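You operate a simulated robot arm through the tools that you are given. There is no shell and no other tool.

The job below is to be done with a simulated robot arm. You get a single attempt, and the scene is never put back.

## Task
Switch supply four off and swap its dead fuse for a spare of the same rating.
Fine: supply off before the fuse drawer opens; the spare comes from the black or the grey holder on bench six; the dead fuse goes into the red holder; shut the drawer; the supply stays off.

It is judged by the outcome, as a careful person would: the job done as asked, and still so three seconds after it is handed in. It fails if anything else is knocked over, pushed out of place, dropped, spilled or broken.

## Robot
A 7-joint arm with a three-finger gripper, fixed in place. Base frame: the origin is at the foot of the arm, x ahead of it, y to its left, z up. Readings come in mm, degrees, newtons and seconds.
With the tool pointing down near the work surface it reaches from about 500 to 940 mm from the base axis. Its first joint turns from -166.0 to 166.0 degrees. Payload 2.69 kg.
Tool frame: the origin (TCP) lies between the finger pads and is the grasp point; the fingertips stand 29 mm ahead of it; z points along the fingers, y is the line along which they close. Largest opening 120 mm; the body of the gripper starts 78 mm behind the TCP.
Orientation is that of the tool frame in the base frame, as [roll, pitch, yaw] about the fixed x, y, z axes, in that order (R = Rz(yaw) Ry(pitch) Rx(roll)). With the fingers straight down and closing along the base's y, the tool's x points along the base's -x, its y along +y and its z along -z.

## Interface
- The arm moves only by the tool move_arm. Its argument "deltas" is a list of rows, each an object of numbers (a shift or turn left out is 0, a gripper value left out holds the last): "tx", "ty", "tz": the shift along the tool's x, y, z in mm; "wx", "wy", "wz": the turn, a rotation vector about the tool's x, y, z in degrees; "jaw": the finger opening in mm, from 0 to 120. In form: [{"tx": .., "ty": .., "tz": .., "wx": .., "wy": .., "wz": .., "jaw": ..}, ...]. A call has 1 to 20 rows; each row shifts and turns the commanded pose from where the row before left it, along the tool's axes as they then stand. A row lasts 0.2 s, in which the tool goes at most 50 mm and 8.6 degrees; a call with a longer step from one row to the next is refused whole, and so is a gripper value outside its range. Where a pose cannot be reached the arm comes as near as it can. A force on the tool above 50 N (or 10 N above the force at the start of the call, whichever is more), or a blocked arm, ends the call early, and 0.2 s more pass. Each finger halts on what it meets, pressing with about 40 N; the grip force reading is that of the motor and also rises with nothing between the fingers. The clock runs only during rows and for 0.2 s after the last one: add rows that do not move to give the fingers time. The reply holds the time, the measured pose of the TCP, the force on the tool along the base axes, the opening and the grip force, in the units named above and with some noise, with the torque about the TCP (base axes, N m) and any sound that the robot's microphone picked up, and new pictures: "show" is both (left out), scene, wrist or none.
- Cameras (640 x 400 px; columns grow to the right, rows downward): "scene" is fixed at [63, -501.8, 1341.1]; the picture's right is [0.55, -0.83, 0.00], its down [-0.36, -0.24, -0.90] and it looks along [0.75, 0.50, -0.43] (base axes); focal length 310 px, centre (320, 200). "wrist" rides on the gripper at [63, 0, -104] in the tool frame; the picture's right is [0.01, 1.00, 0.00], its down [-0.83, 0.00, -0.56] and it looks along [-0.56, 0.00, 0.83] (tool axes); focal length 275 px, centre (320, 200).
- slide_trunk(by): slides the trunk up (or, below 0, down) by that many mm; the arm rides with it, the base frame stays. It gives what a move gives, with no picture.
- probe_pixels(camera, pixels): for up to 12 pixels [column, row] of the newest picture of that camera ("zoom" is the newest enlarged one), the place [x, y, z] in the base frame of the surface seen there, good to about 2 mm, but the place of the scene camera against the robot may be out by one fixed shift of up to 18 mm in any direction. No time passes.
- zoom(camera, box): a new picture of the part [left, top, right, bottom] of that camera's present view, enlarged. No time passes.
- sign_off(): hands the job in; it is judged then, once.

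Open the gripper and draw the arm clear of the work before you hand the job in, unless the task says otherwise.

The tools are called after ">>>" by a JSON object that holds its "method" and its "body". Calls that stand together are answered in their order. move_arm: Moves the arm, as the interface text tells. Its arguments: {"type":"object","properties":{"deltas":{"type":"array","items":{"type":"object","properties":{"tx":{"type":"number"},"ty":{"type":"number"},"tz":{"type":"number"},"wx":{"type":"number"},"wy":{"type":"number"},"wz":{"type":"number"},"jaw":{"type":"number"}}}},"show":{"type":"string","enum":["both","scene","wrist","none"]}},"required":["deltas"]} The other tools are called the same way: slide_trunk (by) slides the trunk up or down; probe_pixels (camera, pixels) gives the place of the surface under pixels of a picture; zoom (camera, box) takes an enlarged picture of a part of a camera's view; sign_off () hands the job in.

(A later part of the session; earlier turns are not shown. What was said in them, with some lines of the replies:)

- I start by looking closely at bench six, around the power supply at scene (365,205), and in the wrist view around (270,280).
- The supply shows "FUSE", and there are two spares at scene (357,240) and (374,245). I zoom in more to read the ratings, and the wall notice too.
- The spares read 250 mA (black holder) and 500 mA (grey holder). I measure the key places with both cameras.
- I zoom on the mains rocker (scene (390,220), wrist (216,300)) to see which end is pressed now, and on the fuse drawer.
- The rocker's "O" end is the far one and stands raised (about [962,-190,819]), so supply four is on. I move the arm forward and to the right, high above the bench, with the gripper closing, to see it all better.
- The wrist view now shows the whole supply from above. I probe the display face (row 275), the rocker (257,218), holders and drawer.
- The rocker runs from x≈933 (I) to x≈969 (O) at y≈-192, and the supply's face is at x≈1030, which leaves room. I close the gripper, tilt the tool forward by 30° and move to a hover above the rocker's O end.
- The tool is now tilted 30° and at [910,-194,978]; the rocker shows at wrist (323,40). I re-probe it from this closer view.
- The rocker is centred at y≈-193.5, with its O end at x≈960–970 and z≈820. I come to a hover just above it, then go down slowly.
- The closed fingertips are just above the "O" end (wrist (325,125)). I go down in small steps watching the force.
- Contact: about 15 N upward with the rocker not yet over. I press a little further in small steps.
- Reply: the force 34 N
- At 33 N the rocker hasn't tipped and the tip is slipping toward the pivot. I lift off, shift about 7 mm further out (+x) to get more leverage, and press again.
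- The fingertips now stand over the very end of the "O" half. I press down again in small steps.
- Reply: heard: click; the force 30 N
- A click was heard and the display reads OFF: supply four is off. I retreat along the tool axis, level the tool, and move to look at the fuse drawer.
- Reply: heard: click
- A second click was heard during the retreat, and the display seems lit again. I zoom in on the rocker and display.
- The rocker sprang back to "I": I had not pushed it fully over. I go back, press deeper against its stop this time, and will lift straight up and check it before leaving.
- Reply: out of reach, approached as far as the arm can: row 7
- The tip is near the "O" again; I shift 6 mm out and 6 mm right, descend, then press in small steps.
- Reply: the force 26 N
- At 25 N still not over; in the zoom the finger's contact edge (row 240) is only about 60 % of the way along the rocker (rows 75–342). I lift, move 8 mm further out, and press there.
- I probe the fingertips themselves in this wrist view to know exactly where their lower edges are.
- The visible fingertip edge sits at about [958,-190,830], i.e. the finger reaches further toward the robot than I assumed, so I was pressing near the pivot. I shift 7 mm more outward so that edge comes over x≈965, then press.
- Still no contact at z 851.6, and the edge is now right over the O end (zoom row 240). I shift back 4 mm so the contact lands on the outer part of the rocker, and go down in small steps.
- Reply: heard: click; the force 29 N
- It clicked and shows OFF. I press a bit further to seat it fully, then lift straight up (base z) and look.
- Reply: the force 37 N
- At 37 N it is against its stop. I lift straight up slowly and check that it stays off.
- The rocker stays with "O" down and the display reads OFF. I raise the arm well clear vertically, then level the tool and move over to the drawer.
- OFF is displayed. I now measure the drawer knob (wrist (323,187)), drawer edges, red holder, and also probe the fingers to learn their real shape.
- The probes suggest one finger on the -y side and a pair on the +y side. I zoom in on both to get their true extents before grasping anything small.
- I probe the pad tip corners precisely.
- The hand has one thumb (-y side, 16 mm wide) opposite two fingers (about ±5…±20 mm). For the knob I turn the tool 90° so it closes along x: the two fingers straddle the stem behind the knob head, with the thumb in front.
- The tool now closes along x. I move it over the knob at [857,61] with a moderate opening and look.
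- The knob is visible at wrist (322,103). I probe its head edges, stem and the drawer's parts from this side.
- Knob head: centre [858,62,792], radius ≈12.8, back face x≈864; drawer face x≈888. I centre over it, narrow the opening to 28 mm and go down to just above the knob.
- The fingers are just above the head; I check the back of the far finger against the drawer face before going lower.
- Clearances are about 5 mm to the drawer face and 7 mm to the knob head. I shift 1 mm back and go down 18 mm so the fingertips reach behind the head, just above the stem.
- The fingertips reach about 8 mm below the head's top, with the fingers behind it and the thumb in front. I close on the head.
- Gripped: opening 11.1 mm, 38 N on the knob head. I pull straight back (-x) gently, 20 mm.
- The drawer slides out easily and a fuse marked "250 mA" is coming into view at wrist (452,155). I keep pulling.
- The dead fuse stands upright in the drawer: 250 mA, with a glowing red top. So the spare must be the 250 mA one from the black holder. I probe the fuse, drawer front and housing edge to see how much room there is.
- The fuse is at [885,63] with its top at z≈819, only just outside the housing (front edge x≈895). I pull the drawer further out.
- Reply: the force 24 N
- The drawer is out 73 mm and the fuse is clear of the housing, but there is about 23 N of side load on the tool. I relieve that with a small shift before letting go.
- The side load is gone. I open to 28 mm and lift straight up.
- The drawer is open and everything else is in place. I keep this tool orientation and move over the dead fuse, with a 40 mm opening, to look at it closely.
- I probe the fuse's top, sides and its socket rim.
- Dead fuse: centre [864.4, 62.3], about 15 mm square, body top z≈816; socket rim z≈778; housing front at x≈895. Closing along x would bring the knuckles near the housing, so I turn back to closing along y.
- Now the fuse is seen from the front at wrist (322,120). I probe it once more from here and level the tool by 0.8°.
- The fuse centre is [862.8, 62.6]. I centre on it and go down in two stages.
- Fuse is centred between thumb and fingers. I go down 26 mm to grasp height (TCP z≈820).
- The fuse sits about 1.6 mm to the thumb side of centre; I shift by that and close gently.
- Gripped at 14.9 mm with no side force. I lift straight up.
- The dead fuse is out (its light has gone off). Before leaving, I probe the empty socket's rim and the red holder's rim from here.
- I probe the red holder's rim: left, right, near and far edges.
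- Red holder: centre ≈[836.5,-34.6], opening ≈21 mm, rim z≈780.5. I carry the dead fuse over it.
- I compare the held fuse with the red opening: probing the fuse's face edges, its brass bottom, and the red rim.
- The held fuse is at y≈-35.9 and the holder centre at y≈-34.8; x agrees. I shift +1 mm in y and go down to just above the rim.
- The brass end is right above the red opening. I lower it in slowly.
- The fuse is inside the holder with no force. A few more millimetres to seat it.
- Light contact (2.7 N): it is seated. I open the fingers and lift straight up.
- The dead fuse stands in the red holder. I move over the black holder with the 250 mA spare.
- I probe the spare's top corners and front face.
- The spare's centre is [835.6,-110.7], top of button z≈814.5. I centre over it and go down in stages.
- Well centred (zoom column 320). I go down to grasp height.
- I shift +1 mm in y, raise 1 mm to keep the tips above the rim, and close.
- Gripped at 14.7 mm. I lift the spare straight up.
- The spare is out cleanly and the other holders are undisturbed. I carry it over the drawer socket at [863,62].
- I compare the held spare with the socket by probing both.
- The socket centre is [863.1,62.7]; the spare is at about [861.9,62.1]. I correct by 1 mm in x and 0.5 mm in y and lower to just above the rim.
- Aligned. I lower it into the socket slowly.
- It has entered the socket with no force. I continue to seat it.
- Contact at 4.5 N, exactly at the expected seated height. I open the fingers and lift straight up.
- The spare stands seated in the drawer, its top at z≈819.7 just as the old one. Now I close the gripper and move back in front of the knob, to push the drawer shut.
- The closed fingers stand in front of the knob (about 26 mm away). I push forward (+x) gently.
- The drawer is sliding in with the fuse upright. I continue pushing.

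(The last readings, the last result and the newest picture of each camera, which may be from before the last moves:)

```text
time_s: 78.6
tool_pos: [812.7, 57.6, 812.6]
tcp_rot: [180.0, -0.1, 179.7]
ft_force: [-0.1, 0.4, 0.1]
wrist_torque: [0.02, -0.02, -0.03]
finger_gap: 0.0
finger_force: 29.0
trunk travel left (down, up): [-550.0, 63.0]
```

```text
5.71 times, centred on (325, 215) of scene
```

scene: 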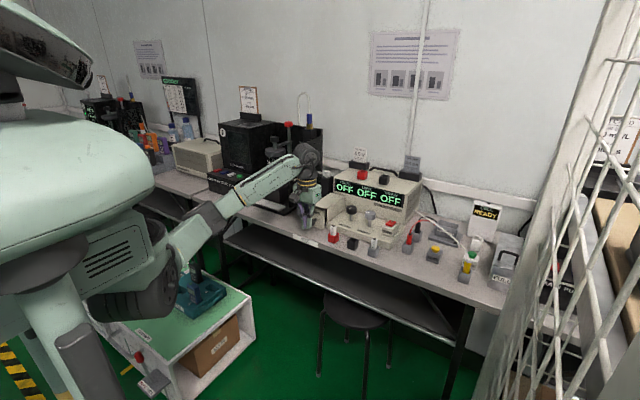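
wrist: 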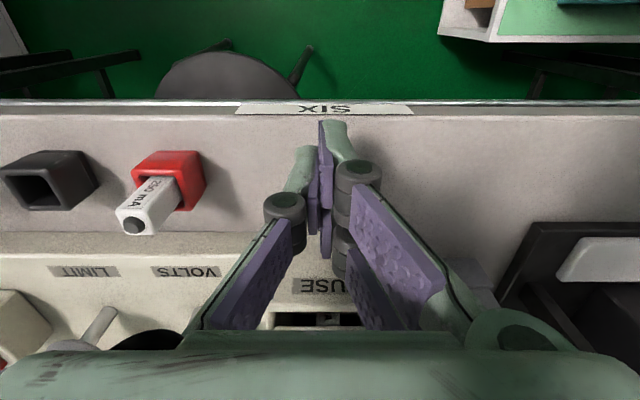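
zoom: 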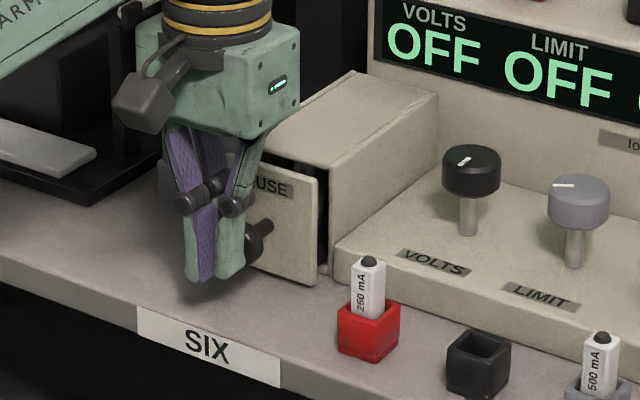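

About 18 mm left. I push on more slowly until it meets its stop.

>>> {"method": "move_arm", "body": {"deltas": [{"tx": -4}, {"tx": -4}, {"tx": -3}, {"tx": -3}, {"tx": -2}, {"tx": -2}, {}], "show": "both"}}

>>> {"method": "zoom", "body": {"camera": "scene", "box": [280, 180, 370, 250]}}

```text
time_s: 80.2
tool_pos: [828.8, 57.7, 812.9]
tcp_rot: [-180.0, -0.3, 179.8]
ft_force: [-18.1, 0.3, -3.2]
wrist_torque: [0.1, 0.51, 0.08]
finger_gap: 0.1
finger_force: 28.7
trunk travel left (down, up): [-550.0, 63.0]
```

scene: 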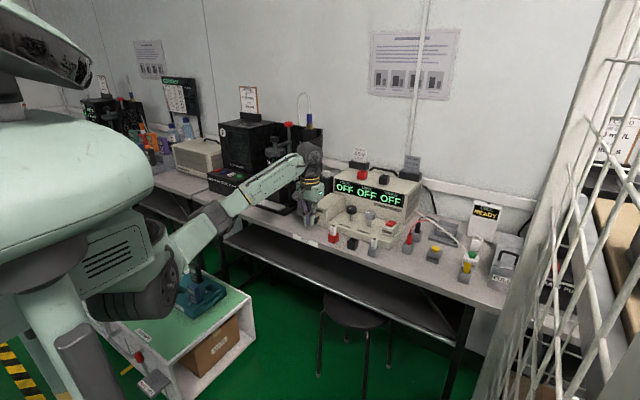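
wrist: 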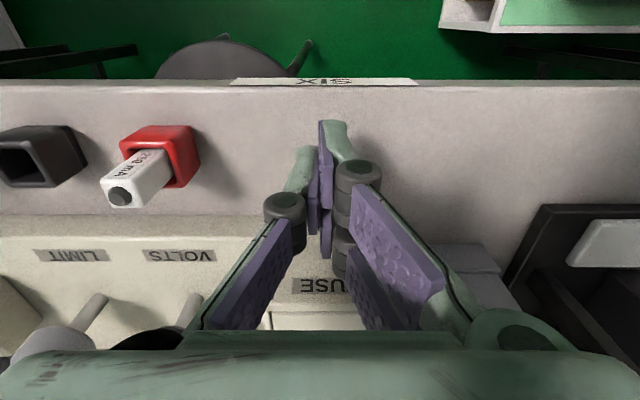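

```text
5.71 times, centred on (325, 215) of scene
```

zoom: 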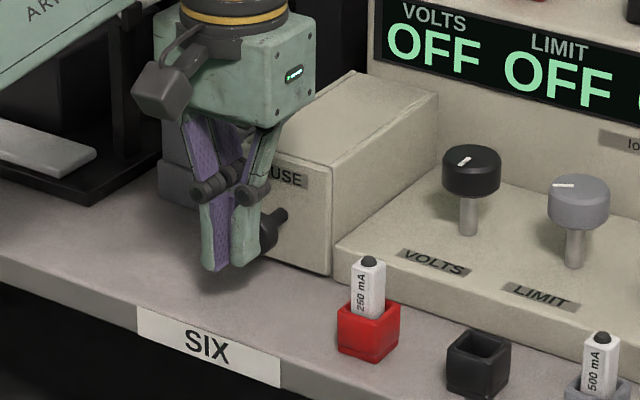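

Force -18 N in x: the drawer has met its stop and looks shut. I back away straight (-x), then rise and look.

>>> {"method": "move_arm", "body": {"deltas": [{"tx": 3}, {"tx": 8}, {"tx": 20}, {"tx": 30}, {"tx": 30}, {"tz": -40}, {"tz": -40}, {"tz": -40, "jaw": 80}, {}, {}], "show": "both"}}

>>> {"method": "zoom", "body": {"camera": "scene", "box": [300, 150, 440, 260]}}

>>> {"method": "zoom", "body": {"camera": "wrist", "box": [200, 140, 400, 340]}}

```text
time_s: 82.4
tool_pos: [741.6, 56.3, 931.3]
tcp_rot: [179.9, -0.1, 179.8]
ft_force: [0.3, 0.1, 0.4]
wrist_torque: [0.02, -0.03, 0.01]
finger_gap: 58.1
finger_force: 0.1
trunk travel left (down, up): [-550.0, 63.0]
```

scene: 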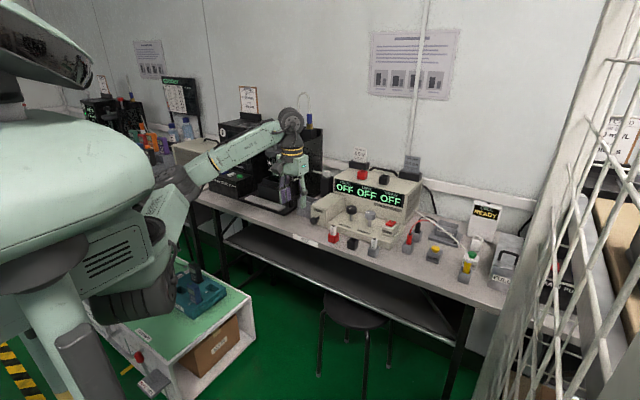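
wrist: 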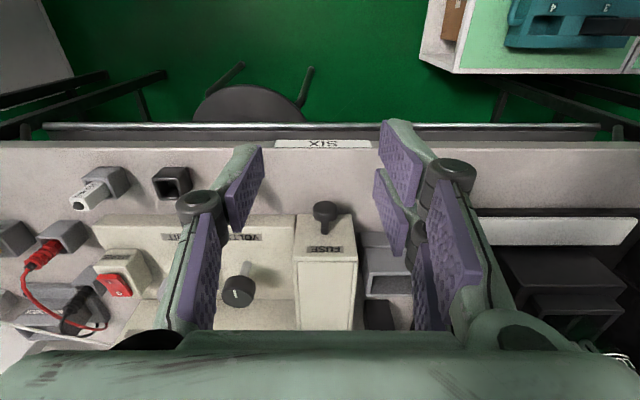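

```text
3.64 times, centred on (370, 205) of scene
```

zoom: 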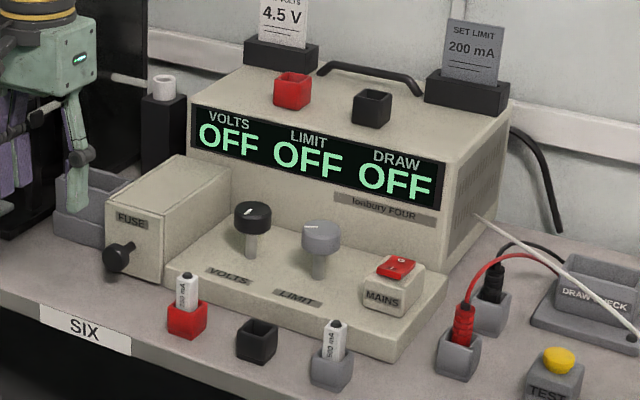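

```text
2.00 times, centred on (300, 240) of wrist
```

zoom: 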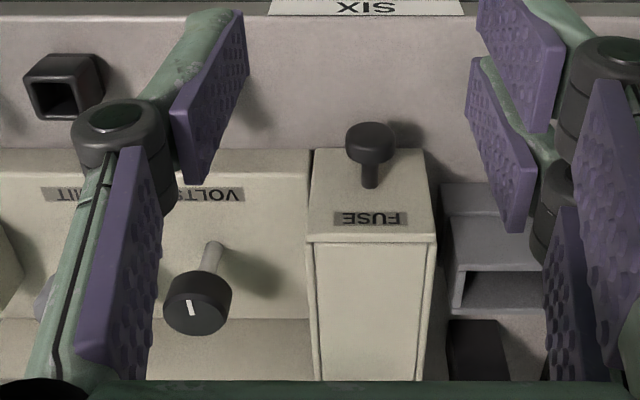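

The drawer looks shut and the supply reads OFF. I verify the drawer face and knob positions against the start (face x≈888, knob front x≈852).

>>> {"method": "probe_pixels", "body": {"camera": "wrist", "pixels": [[324, 208], [324, 248], [303, 255], [345, 255], [310, 225], [340, 225], [324, 262], [304, 262], [350, 262]]}}

>>> {"method": "zoom", "body": {"camera": "scene", "box": [305, 185, 355, 235]}}

>>> {"method": "zoom", "body": {"camera": "scene", "box": [380, 205, 404, 230]}}

```text
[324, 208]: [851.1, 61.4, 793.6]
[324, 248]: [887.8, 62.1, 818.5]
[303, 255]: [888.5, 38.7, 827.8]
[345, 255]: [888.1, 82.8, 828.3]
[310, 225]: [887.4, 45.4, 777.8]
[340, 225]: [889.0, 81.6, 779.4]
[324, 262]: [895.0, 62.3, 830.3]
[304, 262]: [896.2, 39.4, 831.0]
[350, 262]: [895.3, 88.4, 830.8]
```

```text
8.00 times, centred on (330, 210) of scene
```

zoom: 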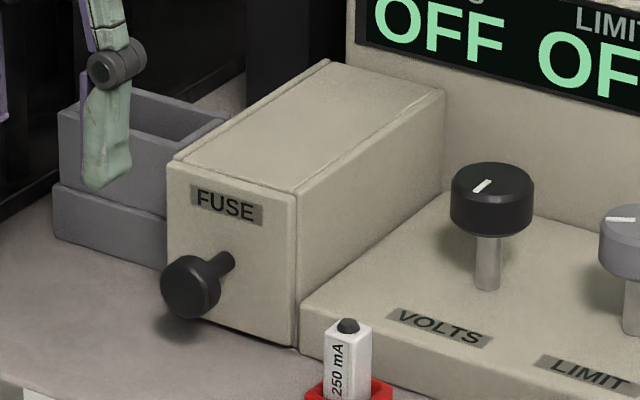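

```text
16.00 times, centred on (392, 218) of scene
```

zoom: 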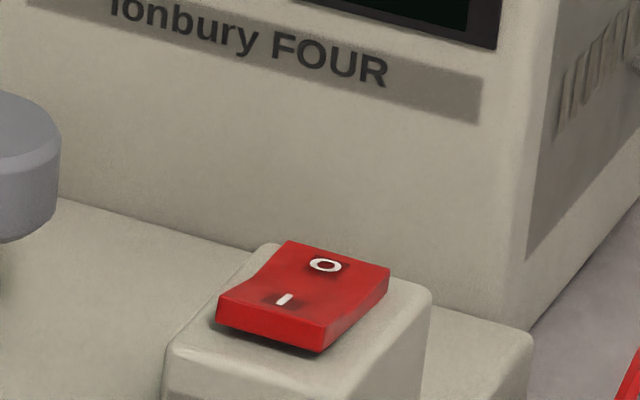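

The drawer is fully shut (face x≈888, knob x≈851) and the rocker has "O" down. I draw the arm clear, up and back, with the gripper open.

>>> {"method": "move_arm", "body": {"deltas": [{"tz": -35, "jaw": 110}, {"tx": 35, "tz": -25}, {"tx": 35, "tz": -25}, {"tx": 35, "tz": -25}, {"tx": 35, "tz": -25}, {"tx": 35, "tz": -20}, {"tx": 35}, {}, {}], "show": "both"}}

>>> {"method": "zoom", "body": {"camera": "scene", "box": [300, 140, 520, 290]}}

>>> {"method": "zoom", "body": {"camera": "scene", "box": [150, 80, 340, 230]}}

```text
time_s: 84.4
tool_pos: [531.9, 57.5, 1087.7]
tcp_rot: [-180.0, -0.2, 179.8]
ft_force: [-0.5, 0.3, 0.0]
wrist_torque: [-0.02, 0.03, -0.01]
finger_gap: 110.2
finger_force: 0.0
trunk travel left (down, up): [-550.0, 63.0]
```

scene: 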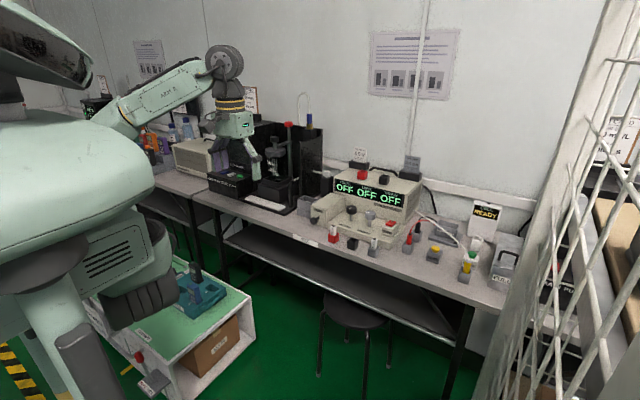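
wrist: 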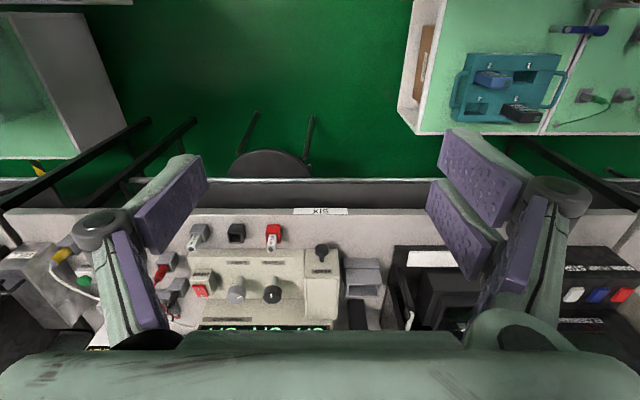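

```text
2.67 times, centred on (410, 215) of scene
```

zoom: 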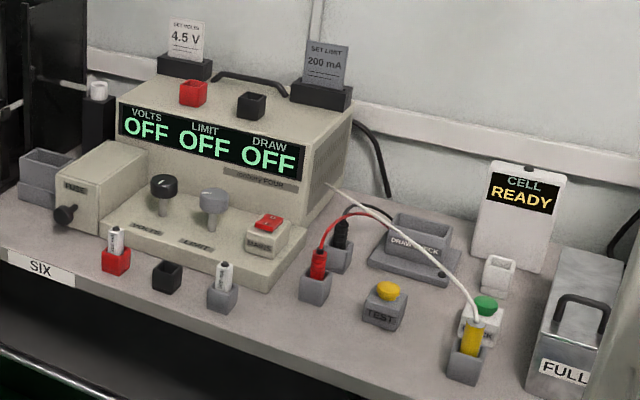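

```text
2.67 times, centred on (245, 155) of scene
```

zoom: 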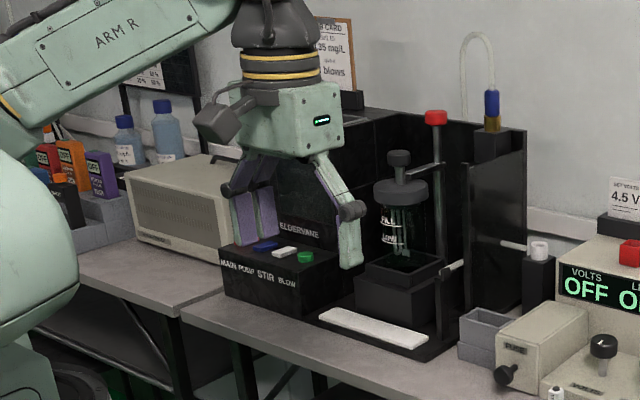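

Supply four is off, the dead fuse is in the red holder, the 250 mA spare from the black holder is in the shut drawer, and nothing else has moved. The arm is clear with the gripper open, so I hand the job in.

>>> {"method": "sign_off", "body": {}}

```text
The job is handed in.
```

Supply four is off, and its dead 250 mA fuse has been swapped for the 250 mA spare from the black holder. I've handed the job in.

- **Supply:** I switched it off before opening the drawer. The first press didn't hold: the rocker clicked to OFF, then sprang back on as I moved away. I pressed it again, further over, and it stayed. The display read OFF and the "O" end was down when I finished.
- **Dead fuse:** it stands upright in the red holder.
- **Spare:** it is seated in the drawer at the same height as the old fuse. I left the 500 mA spare in the grey holder.
- **Drawer:** it is shut, with its face and knob back where they started.

In the last pictures nothing else on the bench looked moved. The arm is drawn clear with the gripper open.
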